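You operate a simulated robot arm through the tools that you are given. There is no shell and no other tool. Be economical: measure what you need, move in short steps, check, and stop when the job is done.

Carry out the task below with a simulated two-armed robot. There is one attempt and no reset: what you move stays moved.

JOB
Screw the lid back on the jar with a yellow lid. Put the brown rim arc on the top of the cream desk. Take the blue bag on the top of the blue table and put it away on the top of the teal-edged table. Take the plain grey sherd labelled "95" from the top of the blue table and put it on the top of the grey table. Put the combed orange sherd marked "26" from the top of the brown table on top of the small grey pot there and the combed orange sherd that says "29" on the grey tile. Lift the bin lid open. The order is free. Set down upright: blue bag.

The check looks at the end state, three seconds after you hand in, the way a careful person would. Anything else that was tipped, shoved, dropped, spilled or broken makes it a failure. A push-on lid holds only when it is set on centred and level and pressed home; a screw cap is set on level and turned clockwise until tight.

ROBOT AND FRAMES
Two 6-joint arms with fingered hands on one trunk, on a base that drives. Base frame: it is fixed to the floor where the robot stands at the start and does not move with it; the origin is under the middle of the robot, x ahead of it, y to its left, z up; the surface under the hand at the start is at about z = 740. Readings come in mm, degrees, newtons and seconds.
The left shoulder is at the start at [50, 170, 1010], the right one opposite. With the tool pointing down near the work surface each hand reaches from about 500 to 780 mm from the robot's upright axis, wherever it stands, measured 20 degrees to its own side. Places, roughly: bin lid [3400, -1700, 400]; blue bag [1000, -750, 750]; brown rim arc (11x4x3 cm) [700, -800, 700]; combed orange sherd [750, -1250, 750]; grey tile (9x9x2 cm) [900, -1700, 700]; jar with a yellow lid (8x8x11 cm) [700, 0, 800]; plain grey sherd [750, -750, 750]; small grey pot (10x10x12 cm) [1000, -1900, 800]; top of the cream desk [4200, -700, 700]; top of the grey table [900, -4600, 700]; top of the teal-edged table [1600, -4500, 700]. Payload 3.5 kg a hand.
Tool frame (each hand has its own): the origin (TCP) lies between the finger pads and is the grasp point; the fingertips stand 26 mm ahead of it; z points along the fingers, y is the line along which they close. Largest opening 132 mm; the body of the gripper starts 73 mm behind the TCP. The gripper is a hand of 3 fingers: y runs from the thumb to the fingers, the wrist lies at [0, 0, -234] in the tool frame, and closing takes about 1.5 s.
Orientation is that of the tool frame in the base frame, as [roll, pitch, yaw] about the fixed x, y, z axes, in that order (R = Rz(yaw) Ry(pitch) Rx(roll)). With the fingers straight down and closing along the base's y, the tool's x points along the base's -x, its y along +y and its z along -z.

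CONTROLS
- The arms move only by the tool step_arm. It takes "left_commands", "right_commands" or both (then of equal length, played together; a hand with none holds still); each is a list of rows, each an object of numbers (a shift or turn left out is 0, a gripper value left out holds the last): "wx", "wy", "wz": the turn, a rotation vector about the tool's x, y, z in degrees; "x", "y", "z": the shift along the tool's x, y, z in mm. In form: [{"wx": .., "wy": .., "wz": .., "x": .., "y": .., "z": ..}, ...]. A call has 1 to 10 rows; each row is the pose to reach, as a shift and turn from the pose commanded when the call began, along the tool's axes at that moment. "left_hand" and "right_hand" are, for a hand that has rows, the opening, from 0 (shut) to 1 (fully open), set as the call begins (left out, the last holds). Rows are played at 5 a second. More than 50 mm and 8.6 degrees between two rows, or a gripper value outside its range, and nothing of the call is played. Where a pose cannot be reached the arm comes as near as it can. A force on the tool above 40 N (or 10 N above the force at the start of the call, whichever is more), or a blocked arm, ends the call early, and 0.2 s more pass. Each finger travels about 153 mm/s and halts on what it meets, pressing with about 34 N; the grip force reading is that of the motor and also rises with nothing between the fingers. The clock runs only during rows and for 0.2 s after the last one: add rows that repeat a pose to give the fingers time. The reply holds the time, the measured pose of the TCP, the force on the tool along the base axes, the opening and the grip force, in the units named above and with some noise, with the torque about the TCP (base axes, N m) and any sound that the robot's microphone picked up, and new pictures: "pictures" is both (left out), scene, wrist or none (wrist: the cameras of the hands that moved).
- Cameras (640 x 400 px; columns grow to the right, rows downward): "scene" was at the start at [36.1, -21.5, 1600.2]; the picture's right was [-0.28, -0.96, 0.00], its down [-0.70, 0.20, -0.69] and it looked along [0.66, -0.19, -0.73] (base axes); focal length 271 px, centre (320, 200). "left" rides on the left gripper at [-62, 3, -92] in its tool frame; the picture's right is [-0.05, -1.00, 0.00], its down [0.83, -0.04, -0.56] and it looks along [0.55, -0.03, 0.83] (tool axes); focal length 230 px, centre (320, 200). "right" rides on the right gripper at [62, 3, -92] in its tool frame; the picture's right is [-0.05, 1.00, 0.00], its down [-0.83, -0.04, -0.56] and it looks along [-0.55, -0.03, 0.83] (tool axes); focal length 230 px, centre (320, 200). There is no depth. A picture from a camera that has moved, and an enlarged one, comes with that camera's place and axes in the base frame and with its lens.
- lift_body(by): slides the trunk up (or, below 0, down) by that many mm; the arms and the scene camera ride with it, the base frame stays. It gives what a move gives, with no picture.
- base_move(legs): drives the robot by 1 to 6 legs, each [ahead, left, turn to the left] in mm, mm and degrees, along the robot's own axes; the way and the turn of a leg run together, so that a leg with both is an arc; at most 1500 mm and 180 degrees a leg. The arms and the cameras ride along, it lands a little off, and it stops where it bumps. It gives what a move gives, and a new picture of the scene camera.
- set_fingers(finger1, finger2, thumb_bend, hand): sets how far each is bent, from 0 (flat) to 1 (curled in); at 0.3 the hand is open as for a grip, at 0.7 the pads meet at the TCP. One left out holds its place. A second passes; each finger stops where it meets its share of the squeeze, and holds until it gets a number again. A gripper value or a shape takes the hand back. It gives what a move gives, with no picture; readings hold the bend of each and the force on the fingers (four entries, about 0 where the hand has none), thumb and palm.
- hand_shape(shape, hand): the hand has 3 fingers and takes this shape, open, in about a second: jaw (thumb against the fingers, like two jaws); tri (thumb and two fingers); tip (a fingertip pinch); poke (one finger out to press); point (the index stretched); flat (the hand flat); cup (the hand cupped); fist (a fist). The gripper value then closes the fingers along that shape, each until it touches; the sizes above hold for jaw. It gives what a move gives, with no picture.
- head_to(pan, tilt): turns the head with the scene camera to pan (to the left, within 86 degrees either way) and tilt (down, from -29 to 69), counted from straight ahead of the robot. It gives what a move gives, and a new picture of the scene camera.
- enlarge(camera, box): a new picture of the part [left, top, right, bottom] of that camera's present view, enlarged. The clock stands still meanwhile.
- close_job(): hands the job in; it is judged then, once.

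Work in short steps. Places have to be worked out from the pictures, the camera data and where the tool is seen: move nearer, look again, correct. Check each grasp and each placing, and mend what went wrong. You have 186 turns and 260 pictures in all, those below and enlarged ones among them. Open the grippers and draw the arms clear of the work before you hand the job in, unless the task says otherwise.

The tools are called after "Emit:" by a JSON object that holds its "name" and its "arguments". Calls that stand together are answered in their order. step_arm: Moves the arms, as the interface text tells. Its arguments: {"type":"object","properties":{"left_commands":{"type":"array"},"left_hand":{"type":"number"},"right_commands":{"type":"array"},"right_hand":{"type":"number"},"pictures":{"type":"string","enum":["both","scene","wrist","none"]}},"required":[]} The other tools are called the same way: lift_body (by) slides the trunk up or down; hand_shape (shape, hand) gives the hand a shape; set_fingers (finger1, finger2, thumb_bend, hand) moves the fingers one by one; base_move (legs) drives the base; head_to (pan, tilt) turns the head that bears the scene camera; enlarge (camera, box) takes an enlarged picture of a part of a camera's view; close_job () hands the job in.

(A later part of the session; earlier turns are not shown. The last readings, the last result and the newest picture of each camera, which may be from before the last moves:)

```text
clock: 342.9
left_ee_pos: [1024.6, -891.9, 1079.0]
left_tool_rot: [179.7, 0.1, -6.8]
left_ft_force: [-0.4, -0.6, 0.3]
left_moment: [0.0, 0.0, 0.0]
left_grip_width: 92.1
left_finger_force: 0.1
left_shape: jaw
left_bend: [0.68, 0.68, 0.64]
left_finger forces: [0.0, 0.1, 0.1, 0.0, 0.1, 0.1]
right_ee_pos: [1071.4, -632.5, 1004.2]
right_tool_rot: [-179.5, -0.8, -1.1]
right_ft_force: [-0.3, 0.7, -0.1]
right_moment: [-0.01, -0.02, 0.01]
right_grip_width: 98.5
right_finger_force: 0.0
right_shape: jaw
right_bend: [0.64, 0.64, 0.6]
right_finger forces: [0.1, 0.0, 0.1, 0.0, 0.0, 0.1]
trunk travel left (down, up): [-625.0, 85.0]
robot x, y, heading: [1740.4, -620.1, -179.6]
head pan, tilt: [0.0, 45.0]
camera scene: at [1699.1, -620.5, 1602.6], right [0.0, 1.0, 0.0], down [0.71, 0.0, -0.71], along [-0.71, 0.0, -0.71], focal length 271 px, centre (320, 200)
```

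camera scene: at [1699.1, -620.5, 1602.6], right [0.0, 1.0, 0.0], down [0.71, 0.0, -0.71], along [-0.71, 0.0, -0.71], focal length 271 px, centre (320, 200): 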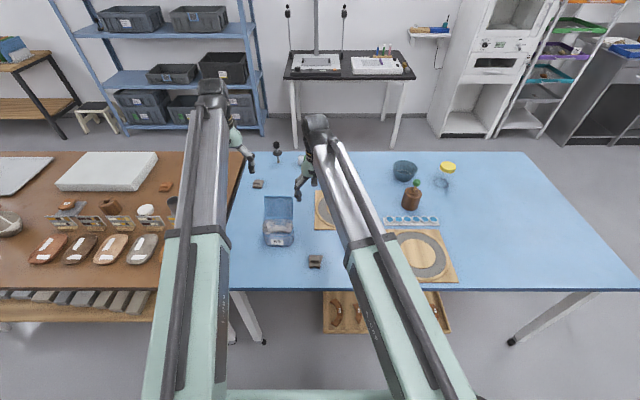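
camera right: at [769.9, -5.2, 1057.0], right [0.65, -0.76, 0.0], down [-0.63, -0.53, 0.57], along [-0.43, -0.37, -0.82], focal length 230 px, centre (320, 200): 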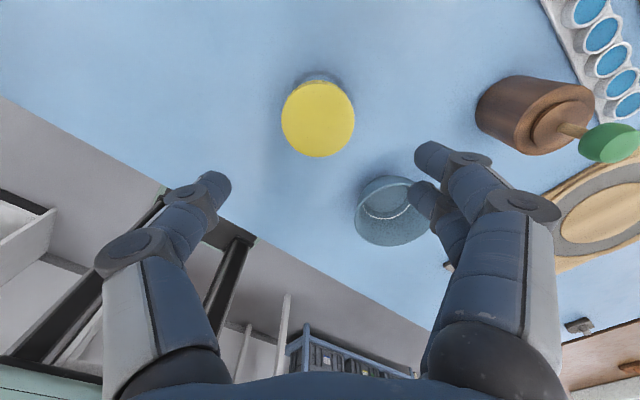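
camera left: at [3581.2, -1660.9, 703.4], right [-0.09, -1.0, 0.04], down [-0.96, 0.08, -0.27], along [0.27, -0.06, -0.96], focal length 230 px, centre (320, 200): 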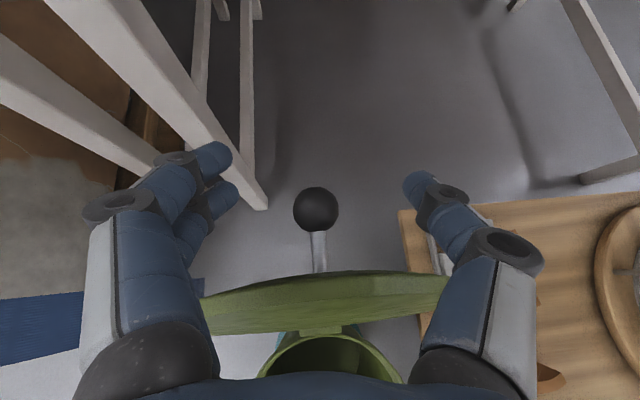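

Sherd "95" candidate is at about [1160,-635], the bag at about [1060,-790]. I move the right hand over the sherd and zoom in on the bag.

Emit:
{"name": "step_arm", "arguments": {"right_commands": [{"x": 30, "z": 20}, {"x": 60, "z": 45}, {"x": 89, "z": 75}, {"x": 89, "z": 110}, {"x": 89, "z": 110}], "right_hand": 0.65, "pictures": "wrist"}}

Emit:
{"name": "enlarge", "arguments": {"camera": "scene", "box": [240, 180, 340, 280]}}

```text
clock: 344.1
left_ee_pos: [1026.1, -893.2, 1080.8]
left_tool_rot: [179.8, 0.3, -6.8]
left_ft_force: [-0.2, 0.4, -0.5]
left_moment: [0.02, 0.01, 0.01]
left_grip_width: 92.3
left_finger_force: 0.0
left_shape: jaw
left_bend: [0.68, 0.68, 0.64]
left_finger forces: [0.0, 0.1, 0.0, 0.1, 0.0, 0.0]
right_ee_pos: [1162.7, -632.9, 896.8]
right_tool_rot: [-179.5, -0.7, -0.9]
right_ft_force: [0.3, 0.7, -0.2]
right_moment: [0.02, 0.02, -0.01]
right_grip_width: 86.0
right_finger_force: 0.1
right_shape: jaw
right_bend: [0.7, 0.7, 0.67]
right_finger forces: [0.1, 0.1, 0.1, 0.0, 0.0, 0.0]
trunk travel left (down, up): [-625.0, 85.0]
robot x, y, heading: [1740.8, -616.4, -179.9]
head pan, tilt: [0.0, 45.0]
camera right: at [1223.7, -639.2, 990.1], right [-0.07, -1.0, -0.01], down [-0.84, 0.05, 0.54], along [-0.54, 0.05, -0.84], focal length 230 px, centre (320, 200)
```

right: 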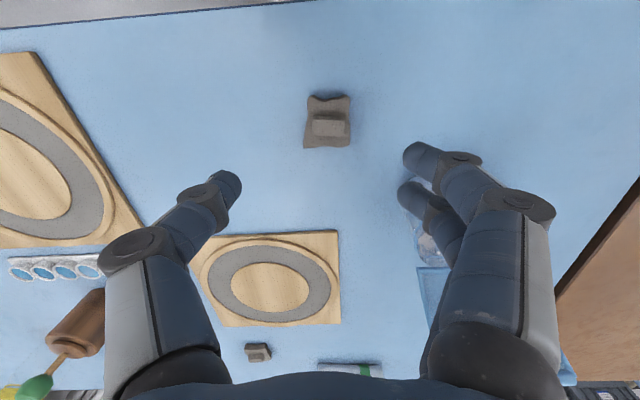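

```text
4.00 times, centred on (290, 230) of scene
camera zoom: at [1700.7, -620.5, 1602.7], right [0.0, 1.0, 0.0], down [0.71, 0.0, -0.71], along [-0.71, 0.0, -0.71], focal length 1085 px, centre (440, 80)
```

zoom: 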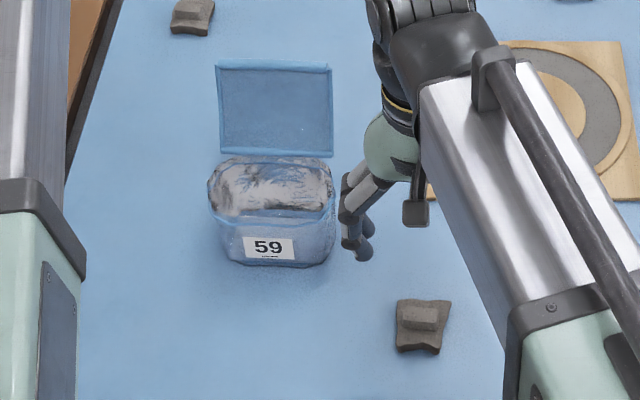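

The sherd is straight under the hand; I lower and grip its plate edges.

Emit:
{"name": "step_arm", "arguments": {"right_commands": [{"y": 6, "z": 40}, {"y": 6, "z": 80}, {"y": 6, "z": 110}, {"y": 6, "z": 126}, {"y": 6, "z": 126}], "pictures": "none"}}

Emit:
{"name": "step_arm", "arguments": {"right_commands": [{}, {}, {}, {}, {}], "right_hand": 0, "pictures": "none"}}

Emit:
{"name": "step_arm", "arguments": {"right_commands": [{"z": -20}, {"z": -60}, {"z": -110}, {"z": -160}, {"z": -200}, {"z": -230}], "left_commands": [{"y": 0, "x": 20}, {"x": 60}, {"x": 100}, {"x": 130, "y": 20}, {"x": 130, "y": 50}, {"x": 130, "y": 50}], "pictures": "wrist"}}

```text
clock: 345.3
left_ee_pos: [1025.0, -892.5, 1079.5]
left_tool_rot: [179.7, 0.3, -6.8]
left_ft_force: [-1.0, 0.9, 1.1]
left_moment: [-0.01, -0.02, 0.01]
left_grip_width: 92.1
left_finger_force: 0.0
left_shape: jaw
left_bend: [0.68, 0.68, 0.64]
left_finger forces: [0.0, 0.0, 0.0, 0.0, 0.0, 0.0]
right_ee_pos: [1165.5, -638.0, 768.9]
right_tool_rot: [-179.6, -0.8, -1.0]
right_ft_force: [-0.2, -0.3, 0.5]
right_moment: [0.04, 0.02, -0.02]
right_grip_width: 86.5
right_finger_force: 0.1
right_shape: jaw
right_bend: [0.7, 0.7, 0.67]
right_finger forces: [0.0, 0.0, 0.1, 0.0, 0.0, 0.1]
trunk travel left (down, up): [-625.0, 85.0]
robot x, y, heading: [1743.4, -620.0, -179.8]
head pan, tilt: [0.0, 45.0]
```

```text
clock: 346.5
left_ee_pos: [1026.9, -893.0, 1080.3]
left_tool_rot: [179.8, 0.3, -6.8]
left_ft_force: [0.0, 0.6, 0.4]
left_moment: [0.03, 0.01, 0.01]
left_grip_width: 92.0
left_finger_force: 0.1
left_shape: jaw
left_bend: [0.68, 0.68, 0.64]
left_finger forces: [0.0, 0.0, 0.0, 0.0, 0.0, 0.1]
right_ee_pos: [1165.2, -637.8, 771.9]
right_tool_rot: [-179.6, -0.8, -1.0]
right_ft_force: [-0.4, 0.4, 8.1]
right_moment: [0.19, 0.0, -0.02]
right_grip_width: 36.6
right_finger_force: 34.2
right_shape: jaw
right_bend: [0.74, 0.74, 0.7]
right_finger forces: [15.4, 16.0, 0.0, 0.0, 29.5, 0.1]
trunk travel left (down, up): [-625.0, 85.0]
robot x, y, heading: [1742.5, -622.7, -179.8]
head pan, tilt: [0.0, 45.0]
```

```text
clock: 347.9
left_ee_pos: [1149.2, -956.9, 1080.1]
left_tool_rot: [179.8, 0.2, -6.9]
left_ft_force: [0.2, -0.2, -0.3]
left_moment: [-0.01, 0.01, -0.04]
left_grip_width: 91.9
left_finger_force: 0.0
left_shape: jaw
left_bend: [0.68, 0.68, 0.64]
left_finger forces: [0.0, 0.0, 0.1, 0.0, 0.0, 0.0]
right_ee_pos: [1160.4, -640.1, 1001.0]
right_tool_rot: [-179.4, -0.7, -1.0]
right_ft_force: [-0.2, 0.3, -0.5]
right_moment: [-0.02, 0.0, -0.07]
right_grip_width: 34.5
right_finger_force: 34.2
right_shape: jaw
right_bend: [0.74, 0.74, 0.71]
right_finger forces: [14.5, 15.7, 0.1, 0.0, 37.1, 0.1]
trunk travel left (down, up): [-625.0, 85.0]
robot x, y, heading: [1742.8, -618.5, -179.8]
head pan, tilt: [0.0, 45.0]
camera right: at [1220.8, -645.5, 1093.8], right [-0.07, -1.0, -0.01], down [-0.84, 0.05, 0.54], along [-0.54, 0.05, -0.84], focal length 230 px, centre (320, 200)
camera left: at [1088.5, -954.3, 1172.8], right [0.07, 1.0, 0.0], down [0.83, -0.05, 0.55], along [0.55, -0.04, -0.83], focal length 230 px, centre (320, 200)
```

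right: 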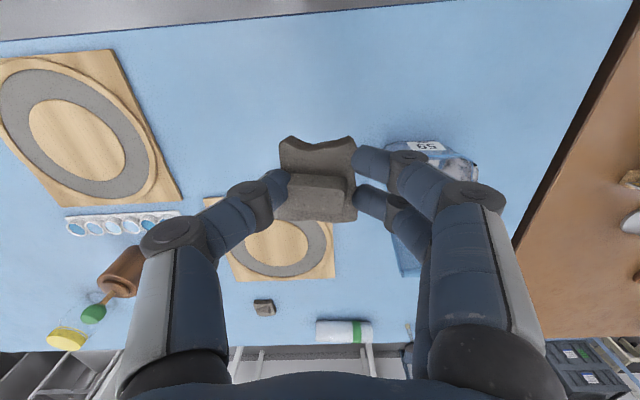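
left: 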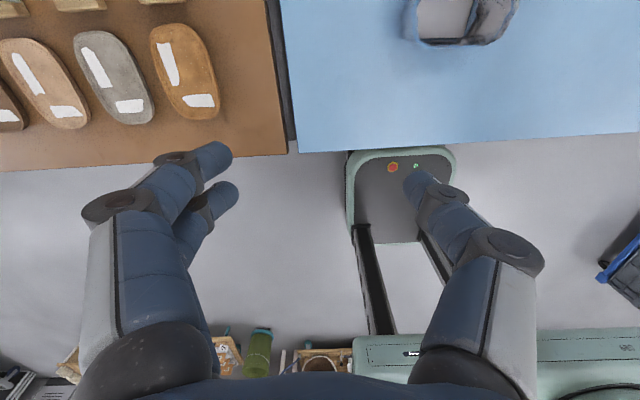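

By elimination (the other two are 56 and 57) this is "95"; it's held. Now the bag: I bring the left hand above it for a close look.

Emit:
{"name": "step_arm", "arguments": {"left_commands": [{"x": -33, "y": -28}, {"x": -67, "y": -55}, {"x": -100, "y": -83}, {"x": -134, "y": -110}, {"x": -167, "y": -138}, {"x": -167, "y": -138}], "pictures": "wrist"}}

```text
clock: 349.3
left_ee_pos: [1016.6, -801.1, 1076.2]
left_tool_rot: [179.8, 0.3, -6.8]
left_ft_force: [0.7, -0.1, 0.7]
left_moment: [0.01, 0.01, 0.01]
left_grip_width: 92.3
left_finger_force: 0.2
left_shape: jaw
left_bend: [0.68, 0.68, 0.64]
left_finger forces: [0.1, 0.0, 0.0, 0.0, 0.0, 0.1]
left hand out of reach, approached as far as the arm can: row 5, 6
right_ee_pos: [1159.5, -639.2, 999.0]
right_tool_rot: [-179.5, -0.8, -0.9]
right_ft_force: [-0.1, 0.3, -0.4]
right_moment: [-0.01, -0.02, 0.0]
right_grip_width: 34.9
right_finger_force: 34.5
right_shape: jaw
right_bend: [0.74, 0.74, 0.71]
right_finger forces: [14.6, 15.6, 0.1, 0.1, 37.1, 0.1]
trunk travel left (down, up): [-625.0, 85.0]
robot x, y, heading: [1742.6, -621.7, -179.7]
head pan, tilt: [0.0, 45.0]
camera left: at [956.5, -797.7, 1168.9], right [0.07, 1.0, 0.0], down [0.83, -0.05, 0.55], along [0.55, -0.04, -0.83], focal length 230 px, centre (320, 200)
```

left: 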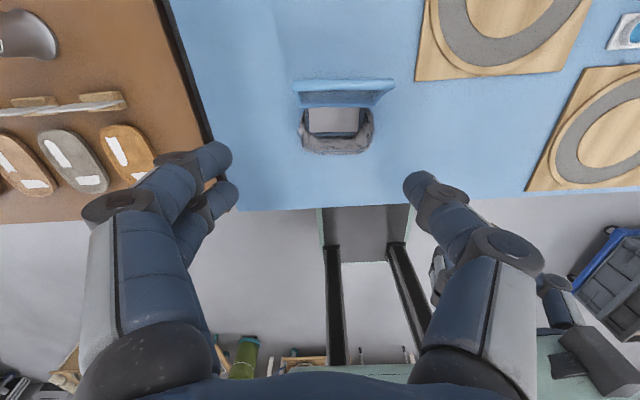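

Emit:
{"name": "enlarge", "arguments": {"camera": "left", "box": [270, 50, 420, 170]}}

```text
3.33 times, centred on (345, 110) of left
camera zoom: at [956.5, -797.7, 1168.9], right [0.07, 1.0, 0.0], down [0.83, -0.05, 0.55], along [0.55, -0.04, -0.83], focal length 767 px, centre (237, 500)
```

zoom: 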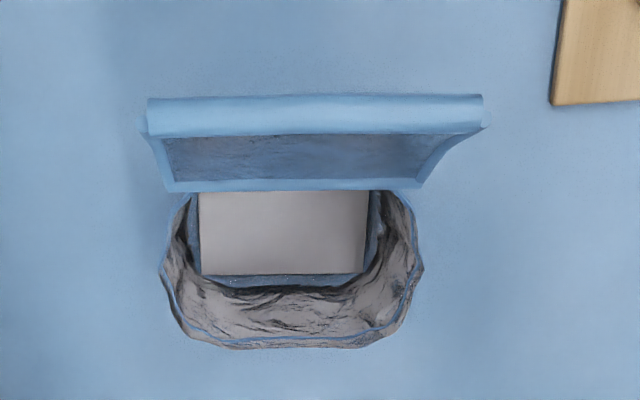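

The bag's handle is a flat flap with a rolled top edge at about [990,-776,890], leaning ~28° away from me; it's best pinched with the tool tilted along it. I drive 180 mm closer, move the right hand (with the sherd) aside, and turn the left hand by 90°.

Emit:
{"name": "base_move", "arguments": {"legs": [[175, 0, 0]]}}

Emit:
{"name": "step_arm", "arguments": {"right_commands": [{"y": -10}, {"y": -20}, {"y": -30}, {"y": -40}, {"y": -50}, {"y": -60}, {"y": -70}, {"y": -80}, {"y": -90}, {"y": -100}], "left_commands": [{"x": 11, "y": -4, "z": 0, "wz": -8.5}, {"x": 22, "y": -7, "z": 0, "wz": -17}, {"x": 33, "y": -11, "z": 0, "wz": -25.5}, {"x": 44, "y": -15, "z": 10, "wz": -34}, {"x": 55, "y": -18, "z": 20, "wz": -42.5}, {"x": 66, "y": -22, "z": 30, "wz": -51}, {"x": 77, "y": -25, "z": 40, "wz": -59.5}, {"x": 88, "y": -29, "z": 50, "wz": -68}, {"x": 99, "y": -33, "z": 60, "wz": -76.5}, {"x": 110, "y": -36, "z": 70, "wz": -85}], "left_hand": 0.6, "pictures": "none"}}

```text
clock: 350.7
left_ee_pos: [839.6, -801.6, 1074.3]
left_tool_rot: [179.8, 0.2, -6.7]
left_ft_force: [-1.0, 0.5, -0.5]
left_moment: [0.02, -0.07, -0.03]
left_grip_width: 92.0
left_finger_force: 0.0
left_shape: jaw
left_bend: [0.68, 0.68, 0.64]
left_finger forces: [0.0, 0.1, 0.1, 0.1, 0.0, 0.1]
right_ee_pos: [983.9, -640.9, 997.7]
right_tool_rot: [-179.6, -0.9, -1.0]
right_ft_force: [-0.1, -0.1, -0.9]
right_moment: [0.0, -0.03, -0.03]
right_grip_width: 34.3
right_finger_force: 33.8
right_shape: jaw
right_bend: [0.74, 0.74, 0.71]
right_finger forces: [14.6, 15.5, 0.0, 0.0, 37.0, 0.0]
trunk travel left (down, up): [-625.0, 85.0]
robot x, y, heading: [1570.5, -619.2, -179.6]
head pan, tilt: [0.0, 45.0]
camera scene: at [1524.0, -621.1, 1602.6], right [0.0, 1.0, 0.0], down [0.71, 0.0, -0.71], along [-0.71, 0.0, -0.71], focal length 271 px, centre (320, 200)
```

scene: 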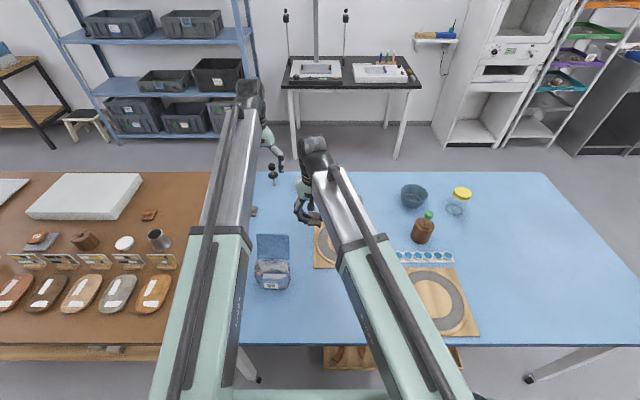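

```text
clock: 352.9
left_ee_pos: [955.5, -779.3, 1004.3]
left_tool_rot: [-179.7, 0.2, 78.4]
left_ft_force: [-0.6, 0.7, -0.1]
left_moment: [0.03, 0.01, -0.03]
left_grip_width: 80.0
left_finger_force: 0.1
left_shape: jaw
left_bend: [0.71, 0.71, 0.71]
left_finger forces: [0.0, 0.1, 0.0, 0.1, 0.1, 0.1]
right_ee_pos: [987.0, -540.1, 1000.8]
right_tool_rot: [-179.4, -0.7, -0.9]
right_ft_force: [0.9, 1.6, 0.2]
right_moment: [0.01, 0.0, -0.04]
right_grip_width: 34.5
right_finger_force: 33.8
right_shape: jaw
right_bend: [0.74, 0.74, 0.71]
right_finger forces: [14.6, 15.6, 0.1, 0.0, 36.9, 0.0]
trunk travel left (down, up): [-625.0, 85.0]
robot x, y, heading: [1567.1, -618.2, -180.2]
head pan, tilt: [0.0, 45.0]
```

Now I tilt the left hand 28° along the flap and look.

Emit:
{"name": "step_arm", "arguments": {"left_commands": [{"wx": -7, "wz": -2}, {"wx": -14, "wz": -4}, {"wx": -21, "wz": -6}, {"wx": -28, "wz": -8}, {"wx": -28, "wz": -8}], "pictures": "wrist"}}

```text
clock: 354.1
left_ee_pos: [951.9, -804.0, 983.6]
left_tool_rot: [160.1, 1.1, 83.1]
left_ft_force: [0.3, 0.2, 0.6]
left_moment: [-0.01, -0.01, 0.01]
left_grip_width: 79.9
left_finger_force: 0.1
left_shape: jaw
left_bend: [0.71, 0.71, 0.71]
left_finger forces: [0.0, 0.0, 0.0, 0.0, 0.1, 0.0]
left hand out of reach, approached as far as the arm can: row 2, 3, 4, 5
right_ee_pos: [987.8, -540.0, 999.9]
right_tool_rot: [-179.4, -0.8, -1.1]
right_ft_force: [-0.5, 0.3, -0.8]
right_moment: [0.0, 0.01, 0.04]
right_grip_width: 34.8
right_finger_force: 33.9
right_shape: jaw
right_bend: [0.74, 0.74, 0.71]
right_finger forces: [14.6, 15.7, 0.1, 0.0, 36.9, 0.0]
trunk travel left (down, up): [-625.0, 85.0]
robot x, y, heading: [1567.2, -623.0, -179.7]
head pan, tilt: [0.0, 45.0]
camera left: at [917.7, -860.7, 1073.1], right [-0.94, 0.05, -0.34], down [-0.13, 0.86, 0.49], along [0.32, 0.5, -0.8], focal length 230 px, centre (320, 200)
```

left: 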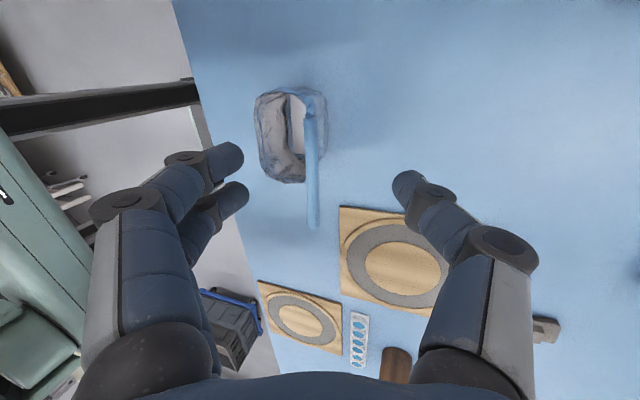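

The flap appears edge-on from this tilt (~20–25°), its rolled edge at about [993,-779,890]. I move the hand to straddle the flap from above.

Emit:
{"name": "step_arm", "arguments": {"left_commands": [{"x": 10, "y": 0, "z": 18, "wx": -1}, {"x": 20, "y": 1, "z": 36, "wx": -2.5, "wz": -1.5}, {"x": 29.6, "y": 1.3, "z": 54.6, "wx": -4, "wz": -3}, {"x": 29.6, "y": 1.3, "z": 54.6, "wx": -4, "wz": -3}], "pictures": "wrist"}}

```text
clock: 355.1
left_ee_pos: [973.6, -819.2, 936.3]
left_tool_rot: [156.1, 1.6, 84.2]
left_ft_force: [0.4, 0.1, 0.4]
left_moment: [-0.01, 0.03, -0.03]
left_grip_width: 79.9
left_finger_force: 0.1
left_shape: jaw
left_bend: [0.71, 0.71, 0.71]
left_finger forces: [0.0, 0.0, 0.0, 0.1, 0.0, 0.1]
left hand out of reach, approached as far as the arm can: row 1, 2, 3, 4
right_ee_pos: [986.4, -540.7, 1000.0]
right_tool_rot: [-179.5, -0.8, -1.0]
right_ft_force: [0.7, -0.8, -0.1]
right_moment: [0.03, -0.02, 0.03]
right_grip_width: 34.5
right_finger_force: 34.4
right_shape: jaw
right_bend: [0.74, 0.74, 0.71]
right_finger forces: [14.5, 15.6, 0.0, 0.1, 36.9, 0.0]
trunk travel left (down, up): [-625.0, 85.0]
robot x, y, heading: [1566.1, -621.5, -179.9]
head pan, tilt: [0.0, 45.0]
camera left: at [936.2, -875.3, 1023.5], right [-0.92, 0.03, -0.4], down [-0.18, 0.87, 0.47], along [0.36, 0.5, -0.79], focal length 230 px, centre (320, 200)
```

left: 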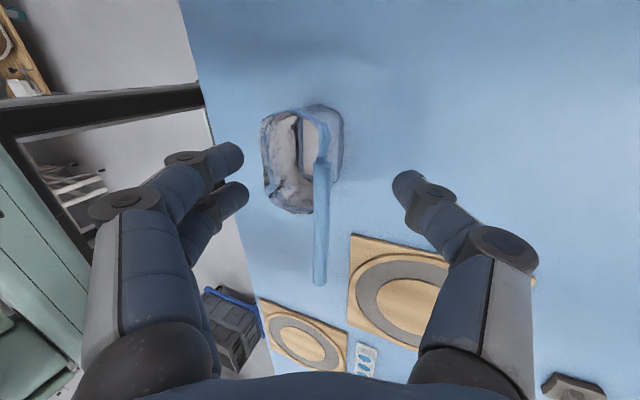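

The wrist wants to be ~40 mm further out to its side, so I shift the base 40 mm instead to bring the hand in line with the flap's middle.

Emit:
{"name": "base_move", "arguments": {"legs": [[0, -41, 0]]}}

Emit:
{"name": "step_arm", "arguments": {"left_commands": [{}], "pictures": "wrist"}}

```text
clock: 356.0
left_ee_pos: [974.8, -775.9, 936.2]
left_tool_rot: [156.2, 1.7, 84.1]
left_ft_force: [0.1, 1.0, 0.0]
left_moment: [-0.05, -0.03, -0.03]
left_grip_width: 79.3
left_finger_force: 0.1
left_shape: jaw
left_bend: [0.71, 0.71, 0.71]
left_finger forces: [0.0, 0.0, 0.1, 0.0, 0.0, 0.0]
right_ee_pos: [988.2, -497.4, 999.5]
right_tool_rot: [-179.6, -0.7, -1.1]
right_ft_force: [-0.3, -0.4, -0.4]
right_moment: [-0.05, -0.02, -0.01]
right_grip_width: 34.6
right_finger_force: 34.5
right_shape: jaw
right_bend: [0.74, 0.74, 0.71]
right_finger forces: [14.6, 15.6, 0.0, 0.0, 36.9, 0.0]
trunk travel left (down, up): [-625.0, 85.0]
robot x, y, heading: [1566.3, -579.5, -179.5]
head pan, tilt: [0.0, 45.0]
camera scene: at [1525.7, -577.3, 1602.6], right [0.0, 1.0, 0.0], down [0.71, 0.0, -0.71], along [-0.71, 0.0, -0.71], focal length 271 px, centre (320, 200)
```

scene: 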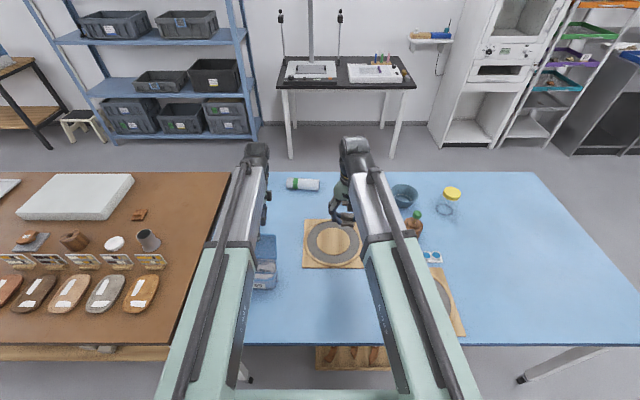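

```text
clock: 356.4
left_ee_pos: [975.6, -777.5, 935.9]
left_tool_rot: [156.3, 1.5, 84.2]
left_ft_force: [-0.6, 0.2, 1.0]
left_moment: [-0.02, -0.05, 0.01]
left_grip_width: 79.9
left_finger_force: 0.1
left_shape: jaw
left_bend: [0.71, 0.71, 0.71]
left_finger forces: [0.0, 0.1, 0.0, 0.1, 0.0, 0.0]
right_ee_pos: [987.3, -498.8, 1000.6]
right_tool_rot: [-179.5, -0.8, -1.0]
right_ft_force: [0.0, 0.1, -1.1]
right_moment: [-0.01, 0.0, -0.03]
right_grip_width: 34.6
right_finger_force: 34.5
right_shape: jaw
right_bend: [0.74, 0.74, 0.71]
right_finger forces: [14.6, 15.6, 0.0, 0.0, 36.9, 0.1]
trunk travel left (down, up): [-625.0, 85.0]
robot x, y, heading: [1567.4, -580.2, -179.8]
head pan, tilt: [0.0, 45.0]
camera left: at [936.0, -833.6, 1023.8], right [-0.92, 0.03, -0.4], down [-0.18, 0.87, 0.47], along [0.36, 0.5, -0.79], focal length 230 px, centre (320, 200)
```

left: 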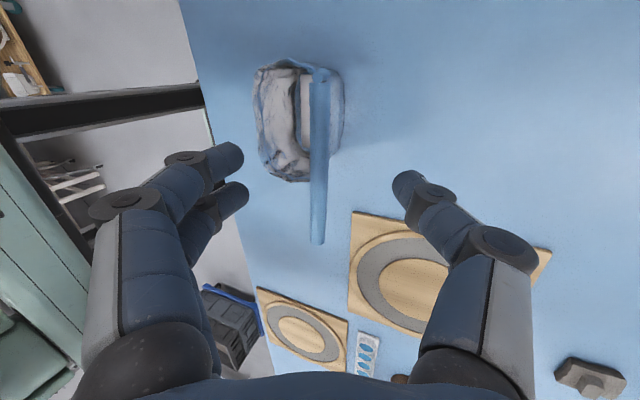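

The flap is centred between the fingers, edge-on. I advance 70 mm along the tool and close on it.

Emit:
{"name": "step_arm", "arguments": {"left_commands": [{"z": 20}, {"z": 40}, {"z": 58}, {"z": 70}, {"z": 70}], "pictures": "none"}}

Emit:
{"name": "step_arm", "arguments": {"left_commands": [{}, {}, {}, {}, {}, {}], "left_hand": 0, "pictures": "wrist"}}

```text
clock: 357.6
left_ee_pos: [1002.4, -781.9, 872.1]
left_tool_rot: [156.2, 1.6, 84.2]
left_ft_force: [-0.5, -0.5, -0.5]
left_moment: [-0.02, 0.03, 0.01]
left_grip_width: 79.7
left_finger_force: 0.0
left_shape: jaw
left_bend: [0.71, 0.71, 0.71]
left_finger forces: [0.0, 0.0, 0.1, 0.1, 0.1, 0.0]
right_ee_pos: [986.3, -499.1, 999.8]
right_tool_rot: [-179.6, -0.7, -1.1]
right_ft_force: [-0.1, 0.2, 0.1]
right_moment: [0.03, 0.01, 0.0]
right_grip_width: 34.6
right_finger_force: 33.7
right_shape: jaw
right_bend: [0.74, 0.74, 0.71]
right_finger forces: [14.7, 15.6, 0.0, 0.0, 36.9, 0.0]
trunk travel left (down, up): [-625.0, 85.0]
robot x, y, heading: [1567.4, -580.1, -179.7]
head pan, tilt: [0.0, 45.0]
```

```text
clock: 359.0
left_ee_pos: [1002.7, -781.7, 871.8]
left_tool_rot: [156.2, 1.6, 84.2]
left_ft_force: [0.4, -0.2, 0.8]
left_moment: [-0.02, 0.03, 0.02]
left_grip_width: 0.0
left_finger_force: 33.7
left_shape: jaw
left_bend: [0.7, 0.7, 0.7]
left_finger forces: [15.4, 15.0, 0.0, 0.1, 30.6, 0.1]
right_ee_pos: [987.3, -499.1, 999.9]
right_tool_rot: [-179.5, -0.8, -1.0]
right_ft_force: [-0.7, 0.2, -0.4]
right_moment: [0.02, 0.02, -0.02]
right_grip_width: 34.9
right_finger_force: 33.6
right_shape: jaw
right_bend: [0.74, 0.74, 0.71]
right_finger forces: [14.5, 15.6, 0.0, 0.1, 37.0, 0.0]
trunk travel left (down, up): [-625.0, 85.0]
robot x, y, heading: [1568.2, -581.8, -180.0]
head pan, tilt: [0.0, 45.0]
camera left: at [963.9, -838.5, 959.9], right [-0.92, 0.03, -0.4], down [-0.18, 0.87, 0.47], along [0.36, 0.5, -0.79], focal length 230 px, centre (320, 200)
```

left: 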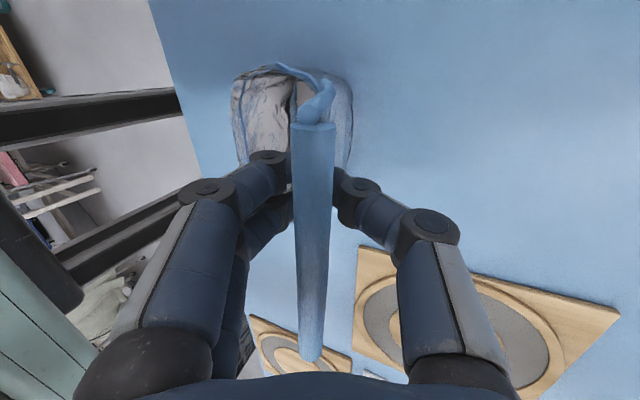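

The flap is pinched firmly. I lift the bag straight up.

Emit:
{"name": "step_arm", "arguments": {"left_commands": [{"y": 8, "z": -18.3}, {"y": 20, "z": -45.7}, {"y": 36, "z": -82.3}, {"y": 52, "z": -118.8}, {"y": 60.5, "z": -137}], "pictures": "scene"}}

Emit:
{"name": "enlarge", "arguments": {"camera": "scene", "box": [210, 160, 310, 300]}}

```text
clock: 360.2
left_ee_pos: [998.6, -782.6, 955.7]
left_tool_rot: [157.3, 1.8, 84.2]
left_ft_force: [-0.3, 0.2, -1.5]
left_moment: [-0.01, 0.03, -0.05]
left_grip_width: 0.0
left_finger_force: 34.4
left_shape: jaw
left_bend: [0.7, 0.7, 0.7]
left_finger forces: [15.5, 15.7, 0.0, 0.0, 31.4, 0.0]
left hand out of reach, approached as far as the arm can: row 3, 4, 5
right_ee_pos: [986.9, -498.9, 1000.2]
right_tool_rot: [-179.5, -0.8, -1.0]
right_ft_force: [0.3, -0.5, -1.7]
right_moment: [0.0, 0.0, -0.01]
right_grip_width: 34.8
right_finger_force: 34.3
right_shape: jaw
right_bend: [0.74, 0.74, 0.71]
right_finger forces: [14.6, 15.6, 0.0, 0.0, 36.9, 0.1]
trunk travel left (down, up): [-625.0, 85.0]
robot x, y, heading: [1569.0, -581.8, -179.8]
head pan, tilt: [0.0, 45.0]
camera scene: at [1525.5, -580.0, 1602.6], right [0.0, 1.0, 0.0], down [0.71, 0.0, -0.71], along [-0.71, 0.0, -0.71], focal length 271 px, centre (320, 200)
```

scene: 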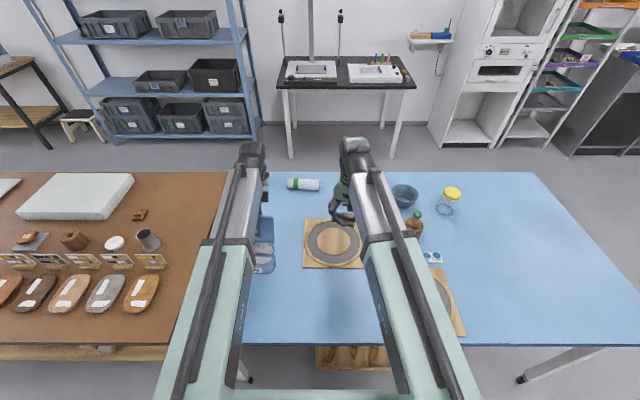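

```text
2.86 times, centred on (260, 230) of scene
camera zoom: at [1525.5, -580.0, 1602.6], right [0.0, 1.0, 0.0], down [0.71, 0.0, -0.71], along [-0.71, 0.0, -0.71], focal length 775 px, centre (491, 114)
```

zoom: 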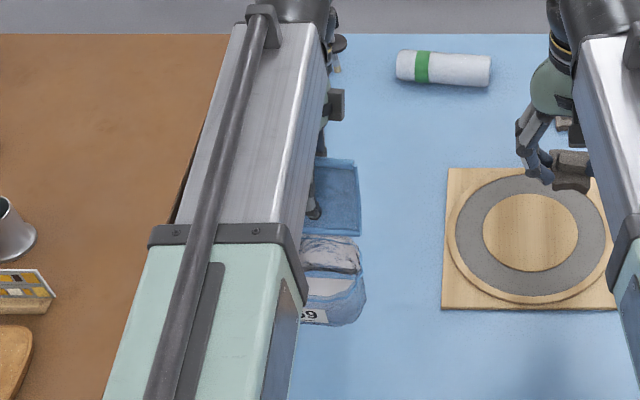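

The bag hangs upright from the flap. I raise the trunk, back off, turn to face −y and drive toward the teal-edged and grey tables.

Emit:
{"name": "lift_body", "arguments": {"by": 85}}

Emit:
{"name": "base_move", "arguments": {"legs": [[-450, 0, 0], [0, 0, 90], [1500, 0, 0], [880, 0, 0]]}}

```text
clock: 361.4
left_ee_pos: [999.6, -781.7, 1040.6]
left_tool_rot: [157.3, 1.7, 84.2]
left_ft_force: [1.1, 0.4, -0.8]
left_moment: [0.07, 0.04, -0.01]
left_grip_width: 0.0
left_finger_force: 34.0
left_shape: jaw
left_bend: [0.7, 0.7, 0.7]
left_finger forces: [15.6, 15.7, 0.0, 0.0, 31.4, 0.0]
right_ee_pos: [987.0, -500.5, 1084.9]
right_tool_rot: [-179.4, -0.8, -1.0]
right_ft_force: [0.4, -0.2, -0.7]
right_moment: [0.01, -0.02, -0.03]
right_grip_width: 34.6
right_finger_force: 34.2
right_shape: jaw
right_bend: [0.74, 0.74, 0.71]
right_finger forces: [14.6, 15.6, 0.0, 0.0, 37.0, 0.0]
trunk travel left (down, up): [-710.0, 0.0]
robot x, y, heading: [1565.4, -580.6, -179.7]
head pan, tilt: [0.0, 45.0]
```

```text
clock: 379.2
left_ee_pos: [2169.1, -3533.7, 1041.5]
left_tool_rot: [157.3, 1.8, 172.5]
left_ft_force: [-0.2, 0.1, -0.2]
left_moment: [-0.04, -0.02, 0.03]
left_grip_width: 0.0
left_finger_force: 33.6
left_shape: jaw
left_bend: [0.7, 0.7, 0.7]
left_finger forces: [15.3, 15.1, 0.0, 0.1, 30.7, 0.0]
right_ee_pos: [1887.1, -3535.9, 1084.8]
right_tool_rot: [-179.5, -0.8, 87.3]
right_ft_force: [0.5, 0.4, -1.0]
right_moment: [0.01, -0.03, 0.04]
right_grip_width: 34.6
right_finger_force: 34.1
right_shape: jaw
right_bend: [0.74, 0.74, 0.71]
right_finger forces: [14.5, 15.5, 0.0, 0.0, 36.1, 0.0]
trunk travel left (down, up): [-710.0, 0.0]
robot x, y, heading: [1984.4, -2958.9, -91.5]
head pan, tilt: [0.0, 45.0]
camera scene: at [1981.6, -3000.1, 1687.6], right [-1.0, 0.03, 0.0], down [0.02, 0.71, -0.71], along [-0.02, -0.71, -0.71], focal length 271 px, centre (320, 200)
```

scene: 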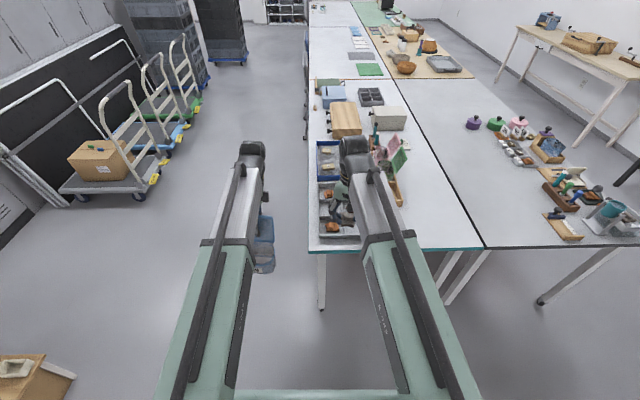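

The teal-edged table is on the left (x 1284–2014, front edge y≈-3662) with free space at x≈1300–1540; the grey table is to its right with free space at x≈1000–1260. I drive to x≈1235 and up to them.

Emit:
{"name": "base_move", "arguments": {"legs": [[0, -748, 1.5], [255, 0, 0]]}}

Emit:
{"name": "step_arm", "arguments": {"left_commands": [{}], "right_commands": [{}], "pictures": "wrist"}}

```text
clock: 384.7
left_ee_pos: [1447.5, -3776.9, 1039.6]
left_tool_rot: [157.2, 1.7, 174.4]
left_ft_force: [-0.4, -0.6, 0.6]
left_moment: [-0.02, -0.01, 0.0]
left_grip_width: 0.1
left_finger_force: 34.1
left_shape: jaw
left_bend: [0.7, 0.7, 0.7]
left_finger forces: [15.3, 15.1, 0.0, 0.0, 30.7, 0.0]
right_ee_pos: [1165.2, -3791.1, 1084.4]
right_tool_rot: [-179.4, -1.0, 89.3]
right_ft_force: [0.0, -0.2, 0.0]
right_moment: [0.05, 0.03, 0.01]
right_grip_width: 34.4
right_finger_force: 33.9
right_shape: jaw
right_bend: [0.74, 0.74, 0.71]
right_finger forces: [14.5, 15.6, 0.0, 0.0, 36.1, 0.0]
trunk travel left (down, up): [-710.0, 0.0]
robot x, y, heading: [1243.3, -3207.0, -89.6]
head pan, tilt: [0.0, 45.0]
camera scene: at [1243.2, -3251.3, 1687.6], right [-1.0, -0.01, 0.0], down [-0.01, 0.71, -0.71], along [0.01, -0.71, -0.71], focal length 271 px, centre (320, 200)
```

scene: 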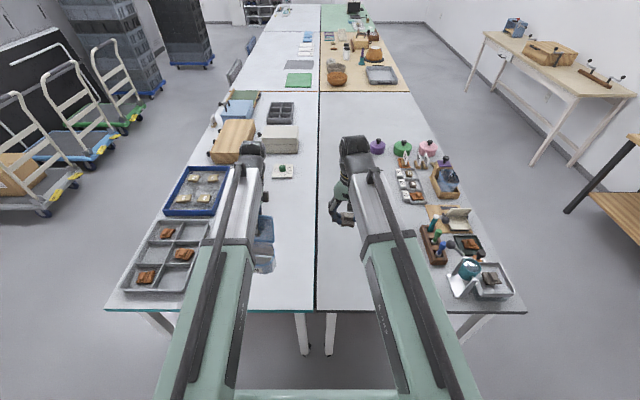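

```text
clock: 385.1
left_ee_pos: [1448.3, -3776.2, 1040.0]
left_tool_rot: [157.3, 1.7, 174.3]
left_ft_force: [0.3, -0.5, -0.3]
left_moment: [-0.03, -0.02, 0.01]
left_grip_width: 0.0
left_finger_force: 34.0
left_shape: jaw
left_bend: [0.7, 0.7, 0.7]
left_finger forces: [15.4, 15.1, 0.1, 0.0, 30.6, 0.0]
right_ee_pos: [1165.1, -3790.6, 1085.9]
right_tool_rot: [-179.5, -0.7, 89.3]
right_ft_force: [0.6, 0.5, -1.2]
right_moment: [0.0, -0.03, 0.01]
right_grip_width: 34.4
right_finger_force: 33.6
right_shape: jaw
right_bend: [0.74, 0.74, 0.71]
right_finger forces: [14.6, 15.6, 0.0, 0.1, 36.1, 0.0]
trunk travel left (down, up): [-710.0, 0.0]
robot x, y, heading: [1240.5, -3210.3, -89.5]
head pan, tilt: [0.0, 45.0]
camera right: at [1170.2, -3730.5, 1178.4], right [1.0, -0.06, -0.01], down [-0.05, -0.84, 0.54], along [-0.04, -0.54, -0.84], focal length 230 px, centre (320, 200)
camera left: at [1504.1, -3815.7, 1129.1], right [-0.03, -0.92, -0.38], down [-0.87, -0.17, 0.47], along [-0.5, 0.34, -0.79], focal length 230 px, centre (320, 200)
```

right: 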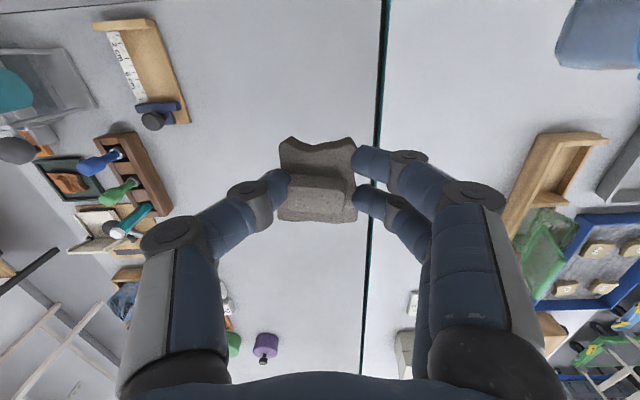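
left: 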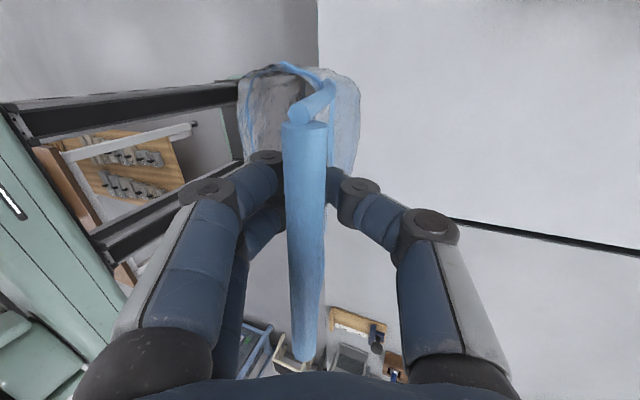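

The free spots are below. I go 40 mm further ahead, lower the trunk, and first set the sherd down on the grey table.

Emit:
{"name": "base_move", "arguments": {"legs": [[40, 0, 0]]}}

Emit:
{"name": "lift_body", "arguments": {"by": -85}}

Emit:
{"name": "step_arm", "arguments": {"right_commands": [{"z": 40}, {"z": 80}, {"z": 120}, {"z": 160}, {"z": 195}, {"z": 212}], "pictures": "wrist"}}

```text
clock: 386.0
left_ee_pos: [1450.0, -3819.5, 1039.2]
left_tool_rot: [157.2, 1.7, 174.4]
left_ft_force: [-0.4, 0.1, 0.0]
left_moment: [0.05, -0.02, -0.01]
left_grip_width: 0.0
left_finger_force: 33.7
left_shape: jaw
left_bend: [0.7, 0.7, 0.7]
left_finger forces: [15.3, 15.3, 0.0, 0.1, 30.7, 0.0]
right_ee_pos: [1166.5, -3831.8, 1083.2]
right_tool_rot: [-179.5, -0.9, 89.3]
right_ft_force: [0.3, -0.1, -2.3]
right_moment: [0.0, -0.03, -0.02]
right_grip_width: 34.4
right_finger_force: 33.7
right_shape: jaw
right_bend: [0.74, 0.74, 0.71]
right_finger forces: [14.5, 15.4, 0.0, 0.1, 36.2, 0.1]
trunk travel left (down, up): [-710.0, 0.0]
robot x, y, heading: [1246.7, -3249.8, -89.6]
head pan, tilt: [0.0, 45.0]
camera scene: at [1243.5, -3293.8, 1687.5], right [-1.0, -0.01, 0.0], down [-0.01, 0.71, -0.71], along [0.01, -0.71, -0.71], focal length 271 px, centre (320, 200)
```

scene: 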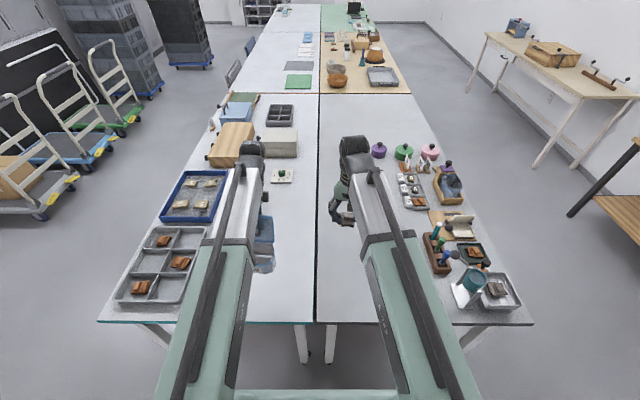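

```text
clock: 387.2
left_ee_pos: [1449.2, -3817.4, 955.3]
left_tool_rot: [157.4, 1.6, 174.4]
left_ft_force: [0.4, 0.8, -0.8]
left_moment: [-0.01, 0.01, 0.0]
left_grip_width: 0.0
left_finger_force: 33.6
left_shape: jaw
left_bend: [0.7, 0.7, 0.7]
left_finger forces: [15.4, 15.2, 0.0, 0.0, 30.7, 0.0]
right_ee_pos: [1165.3, -3830.9, 999.7]
right_tool_rot: [-179.5, -0.9, 89.3]
right_ft_force: [-0.2, -0.2, 0.0]
right_moment: [-0.01, 0.02, -0.01]
right_grip_width: 34.3
right_finger_force: 34.4
right_shape: jaw
right_bend: [0.74, 0.74, 0.71]
right_finger forces: [14.7, 15.4, 0.1, 0.0, 36.2, 0.0]
trunk travel left (down, up): [-625.0, 85.0]
robot x, y, heading: [1240.2, -3249.7, -89.5]
head pan, tilt: [0.0, 45.0]
```

```text
clock: 388.6
left_ee_pos: [1448.3, -3816.7, 955.8]
left_tool_rot: [157.3, 1.8, 174.4]
left_ft_force: [-0.1, -0.2, -0.6]
left_moment: [0.0, -0.02, 0.0]
left_grip_width: 0.0
left_finger_force: 34.0
left_shape: jaw
left_bend: [0.7, 0.7, 0.7]
left_finger forces: [15.3, 15.2, 0.0, 0.0, 30.6, 0.0]
right_ee_pos: [1164.7, -3826.9, 788.0]
right_tool_rot: [-179.5, -0.9, 89.4]
right_ft_force: [1.1, -1.1, 0.0]
right_moment: [0.0, -0.03, 0.02]
right_grip_width: 34.7
right_finger_force: 34.1
right_shape: jaw
right_bend: [0.74, 0.74, 0.71]
right_finger forces: [14.5, 15.5, 0.1, 0.0, 36.1, 0.1]
trunk travel left (down, up): [-625.0, 85.0]
robot x, y, heading: [1247.6, -3250.8, -89.3]
head pan, tilt: [0.0, 45.0]
camera right: at [1168.8, -3767.4, 881.1], right [1.0, -0.06, -0.01], down [-0.05, -0.84, 0.54], along [-0.04, -0.54, -0.84], focal length 230 px, centre (320, 200)
```

right: 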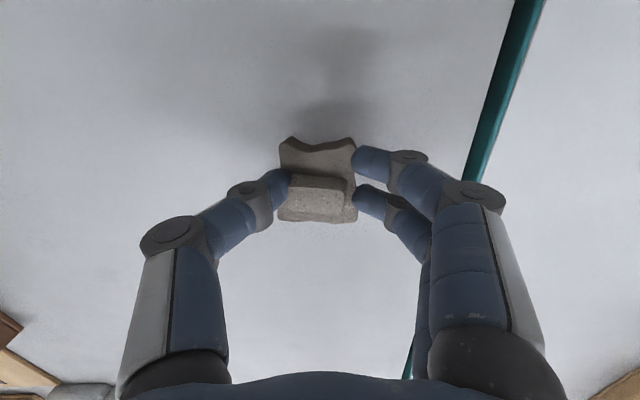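

Clear grey tabletop under the sherd. I lower in small steps to contact.

Emit:
{"name": "step_arm", "arguments": {"right_commands": [{"z": 6}, {"z": 10}, {"z": 13}, {"z": 15}, {"z": 17}, {"z": 19}], "pictures": "none"}}

```text
clock: 390.0
left_ee_pos: [1449.3, -3815.9, 956.5]
left_tool_rot: [157.3, 1.7, 174.4]
left_ft_force: [-0.7, 0.3, -0.7]
left_moment: [-0.01, -0.02, 0.0]
left_grip_width: 0.0
left_finger_force: 33.6
left_shape: jaw
left_bend: [0.7, 0.7, 0.7]
left_finger forces: [15.3, 15.1, 0.0, 0.0, 30.7, 0.1]
right_ee_pos: [1165.1, -3827.1, 772.6]
right_tool_rot: [-179.5, -0.5, 89.3]
right_ft_force: [-1.4, -1.9, 31.6]
right_moment: [0.0, 0.7, 0.01]
right_grip_width: 36.2
right_finger_force: 33.9
right_shape: jaw
right_bend: [0.74, 0.74, 0.72]
right_finger forces: [17.7, 18.1, 0.0, 0.0, 60.6, 0.0]
trunk travel left (down, up): [-625.0, 85.0]
robot x, y, heading: [1244.1, -3246.3, -89.5]
head pan, tilt: [0.0, 45.0]
```

Contact. I ease up 3 mm, release and rise.

Emit:
{"name": "step_arm", "arguments": {"right_commands": [{"z": -3}, {"z": -3}], "pictures": "none"}}

Emit:
{"name": "step_arm", "arguments": {"right_commands": [{}, {}, {}, {}, {"z": -40}, {"z": -85}, {"z": -130}, {"z": -175}, {"z": -210}], "right_hand": 0.55, "pictures": "wrist"}}

```text
clock: 390.6
left_ee_pos: [1448.5, -3816.1, 956.5]
left_tool_rot: [157.5, 1.7, 174.4]
left_ft_force: [0.0, -0.3, -0.7]
left_moment: [-0.05, 0.0, 0.0]
left_grip_width: 0.0
left_finger_force: 34.0
left_shape: jaw
left_bend: [0.7, 0.7, 0.7]
left_finger forces: [15.4, 15.2, 0.0, 0.0, 30.7, 0.1]
right_ee_pos: [1164.0, -3826.9, 772.9]
right_tool_rot: [-179.5, -0.6, 89.3]
right_ft_force: [-0.8, -5.6, 18.0]
right_moment: [-0.1, 0.37, 0.07]
right_grip_width: 36.2
right_finger_force: 33.8
right_shape: jaw
right_bend: [0.74, 0.74, 0.72]
right_finger forces: [16.4, 17.1, 0.1, 0.0, 49.2, 0.0]
trunk travel left (down, up): [-625.0, 85.0]
robot x, y, heading: [1243.3, -3253.3, -89.6]
head pan, tilt: [0.0, 45.0]
```

```text
clock: 392.6
left_ee_pos: [1448.2, -3817.6, 956.4]
left_tool_rot: [157.3, 1.8, 174.3]
left_ft_force: [-0.7, 0.0, -0.2]
left_moment: [-0.04, 0.03, 0.02]
left_grip_width: 0.0
left_finger_force: 33.9
left_shape: jaw
left_bend: [0.7, 0.7, 0.7]
left_finger forces: [15.2, 15.1, 0.0, 0.1, 30.7, 0.0]
right_ee_pos: [1166.1, -3830.2, 982.4]
right_tool_rot: [-179.4, -0.8, 89.2]
right_ft_force: [-0.8, -0.7, -0.1]
right_moment: [-0.01, -0.02, 0.01]
right_grip_width: 72.2
right_finger_force: 0.1
right_shape: jaw
right_bend: [0.72, 0.72, 0.7]
right_finger forces: [0.1, 0.0, 0.0, 0.0, 0.1, 0.1]
trunk travel left (down, up): [-625.0, 85.0]
robot x, y, heading: [1242.4, -3247.5, -89.4]
head pan, tilt: [0.0, 45.0]
camera right: at [1171.4, -3771.0, 1076.3], right [1.0, -0.06, -0.01], down [-0.05, -0.84, 0.54], along [-0.04, -0.54, -0.84], focal length 230 px, centre (320, 200)
```

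right: 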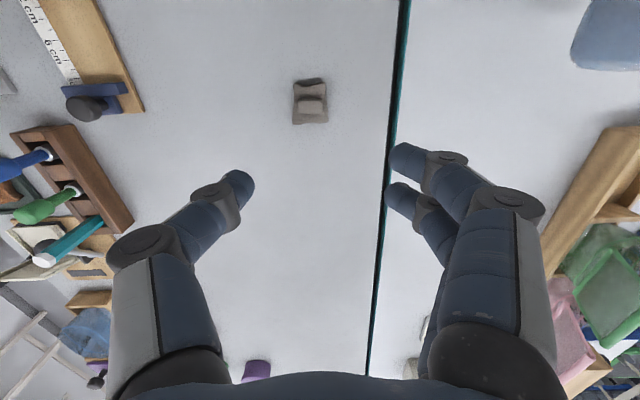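

The sherd stands on the grey table. Now the bag: I move 30 mm further in and lower it close to the teal-edged table.

Emit:
{"name": "step_arm", "arguments": {"left_commands": [{"x": -1, "y": -14, "z": 13, "wx": -0.5}, {"x": -2, "y": -27, "z": 26, "wx": -1.1}, {"x": -3, "y": -41, "z": 40, "wx": -1.1}, {"x": -3, "y": -54.6, "z": 53, "wx": -1.1}, {"x": -3, "y": -54.6, "z": 53, "wx": -1.1}], "pictures": "scene"}}

Emit:
{"name": "enlarge", "arguments": {"camera": "scene", "box": [200, 180, 330, 330]}}

```text
clock: 393.8
left_ee_pos: [1450.7, -3846.3, 886.6]
left_tool_rot: [156.3, 1.7, 174.4]
left_ft_force: [0.3, 0.3, 0.1]
left_moment: [-0.05, 0.01, 0.0]
left_grip_width: 0.2
left_finger_force: 33.6
left_shape: jaw
left_bend: [0.7, 0.7, 0.7]
left_finger forces: [15.3, 15.2, 0.0, 0.0, 30.7, 0.0]
right_ee_pos: [1166.8, -3830.8, 982.6]
right_tool_rot: [-179.5, -0.8, 89.4]
right_ft_force: [-0.7, -0.5, 0.5]
right_moment: [0.02, -0.03, 0.0]
right_grip_width: 71.9
right_finger_force: 0.0
right_shape: jaw
right_bend: [0.72, 0.72, 0.7]
right_finger forces: [0.0, 0.0, 0.0, 0.1, 0.0, 0.0]
trunk travel left (down, up): [-625.0, 85.0]
robot x, y, heading: [1243.2, -3250.0, -89.6]
head pan, tilt: [0.0, 45.0]
camera scene: at [1243.5, -3289.8, 1602.7], right [-1.0, -0.01, 0.0], down [-0.01, 0.71, -0.71], along [0.01, -0.71, -0.71], focal length 271 px, centre (320, 200)
```

scene: 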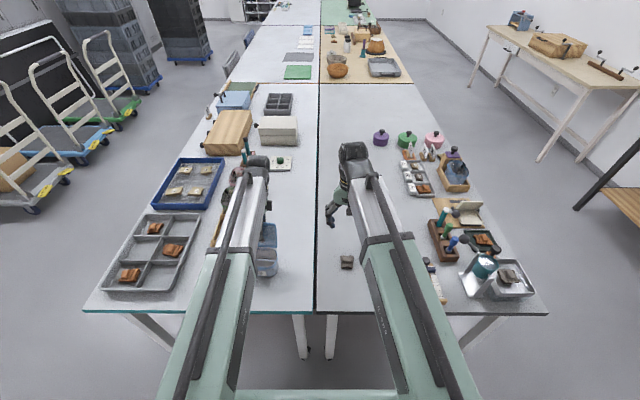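

```text
2.67 times, centred on (265, 255) of scene
camera zoom: at [1243.5, -3289.8, 1602.7], right [-1.0, -0.01, 0.0], down [-0.01, 0.71, -0.71], along [0.01, -0.71, -0.71], focal length 723 px, centre (467, 53)
```

zoom: 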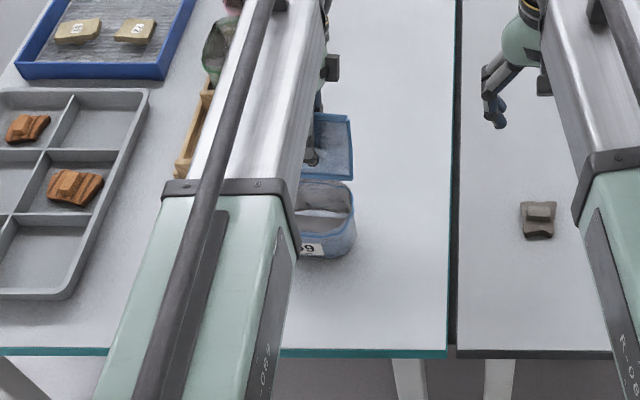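

The bag is over clear tabletop, upright, well inside the edge. I lower in small steps until it touches.

Emit:
{"name": "step_arm", "arguments": {"left_commands": [{"y": -2.3, "z": 5.5}, {"y": -3.9, "z": 9.2}, {"y": -5, "z": 12}, {"y": -5.8, "z": 13.8}, {"y": -6.6, "z": 15.7}, {"y": -7, "z": 16.6}], "pictures": "none"}}

```text
clock: 395.2
left_ee_pos: [1450.5, -3846.5, 870.1]
left_tool_rot: [156.4, 1.9, 174.6]
left_ft_force: [1.5, -7.7, 22.5]
left_moment: [0.09, -0.07, -0.03]
left_grip_width: 0.1
left_finger_force: 34.4
left_shape: jaw
left_bend: [0.7, 0.7, 0.71]
left_finger forces: [19.4, 19.4, 0.1, 0.0, 37.5, 0.0]
right_ee_pos: [1167.1, -3831.5, 982.1]
right_tool_rot: [-179.5, -0.8, 89.3]
right_ft_force: [0.6, 0.1, 0.0]
right_moment: [-0.01, 0.04, -0.04]
right_grip_width: 71.8
right_finger_force: 0.0
right_shape: jaw
right_bend: [0.72, 0.72, 0.7]
right_finger forces: [0.0, 0.0, 0.0, 0.1, 0.0, 0.0]
trunk travel left (down, up): [-625.0, 85.0]
robot x, y, heading: [1241.7, -3246.9, -89.4]
head pan, tilt: [0.0, 45.0]
```

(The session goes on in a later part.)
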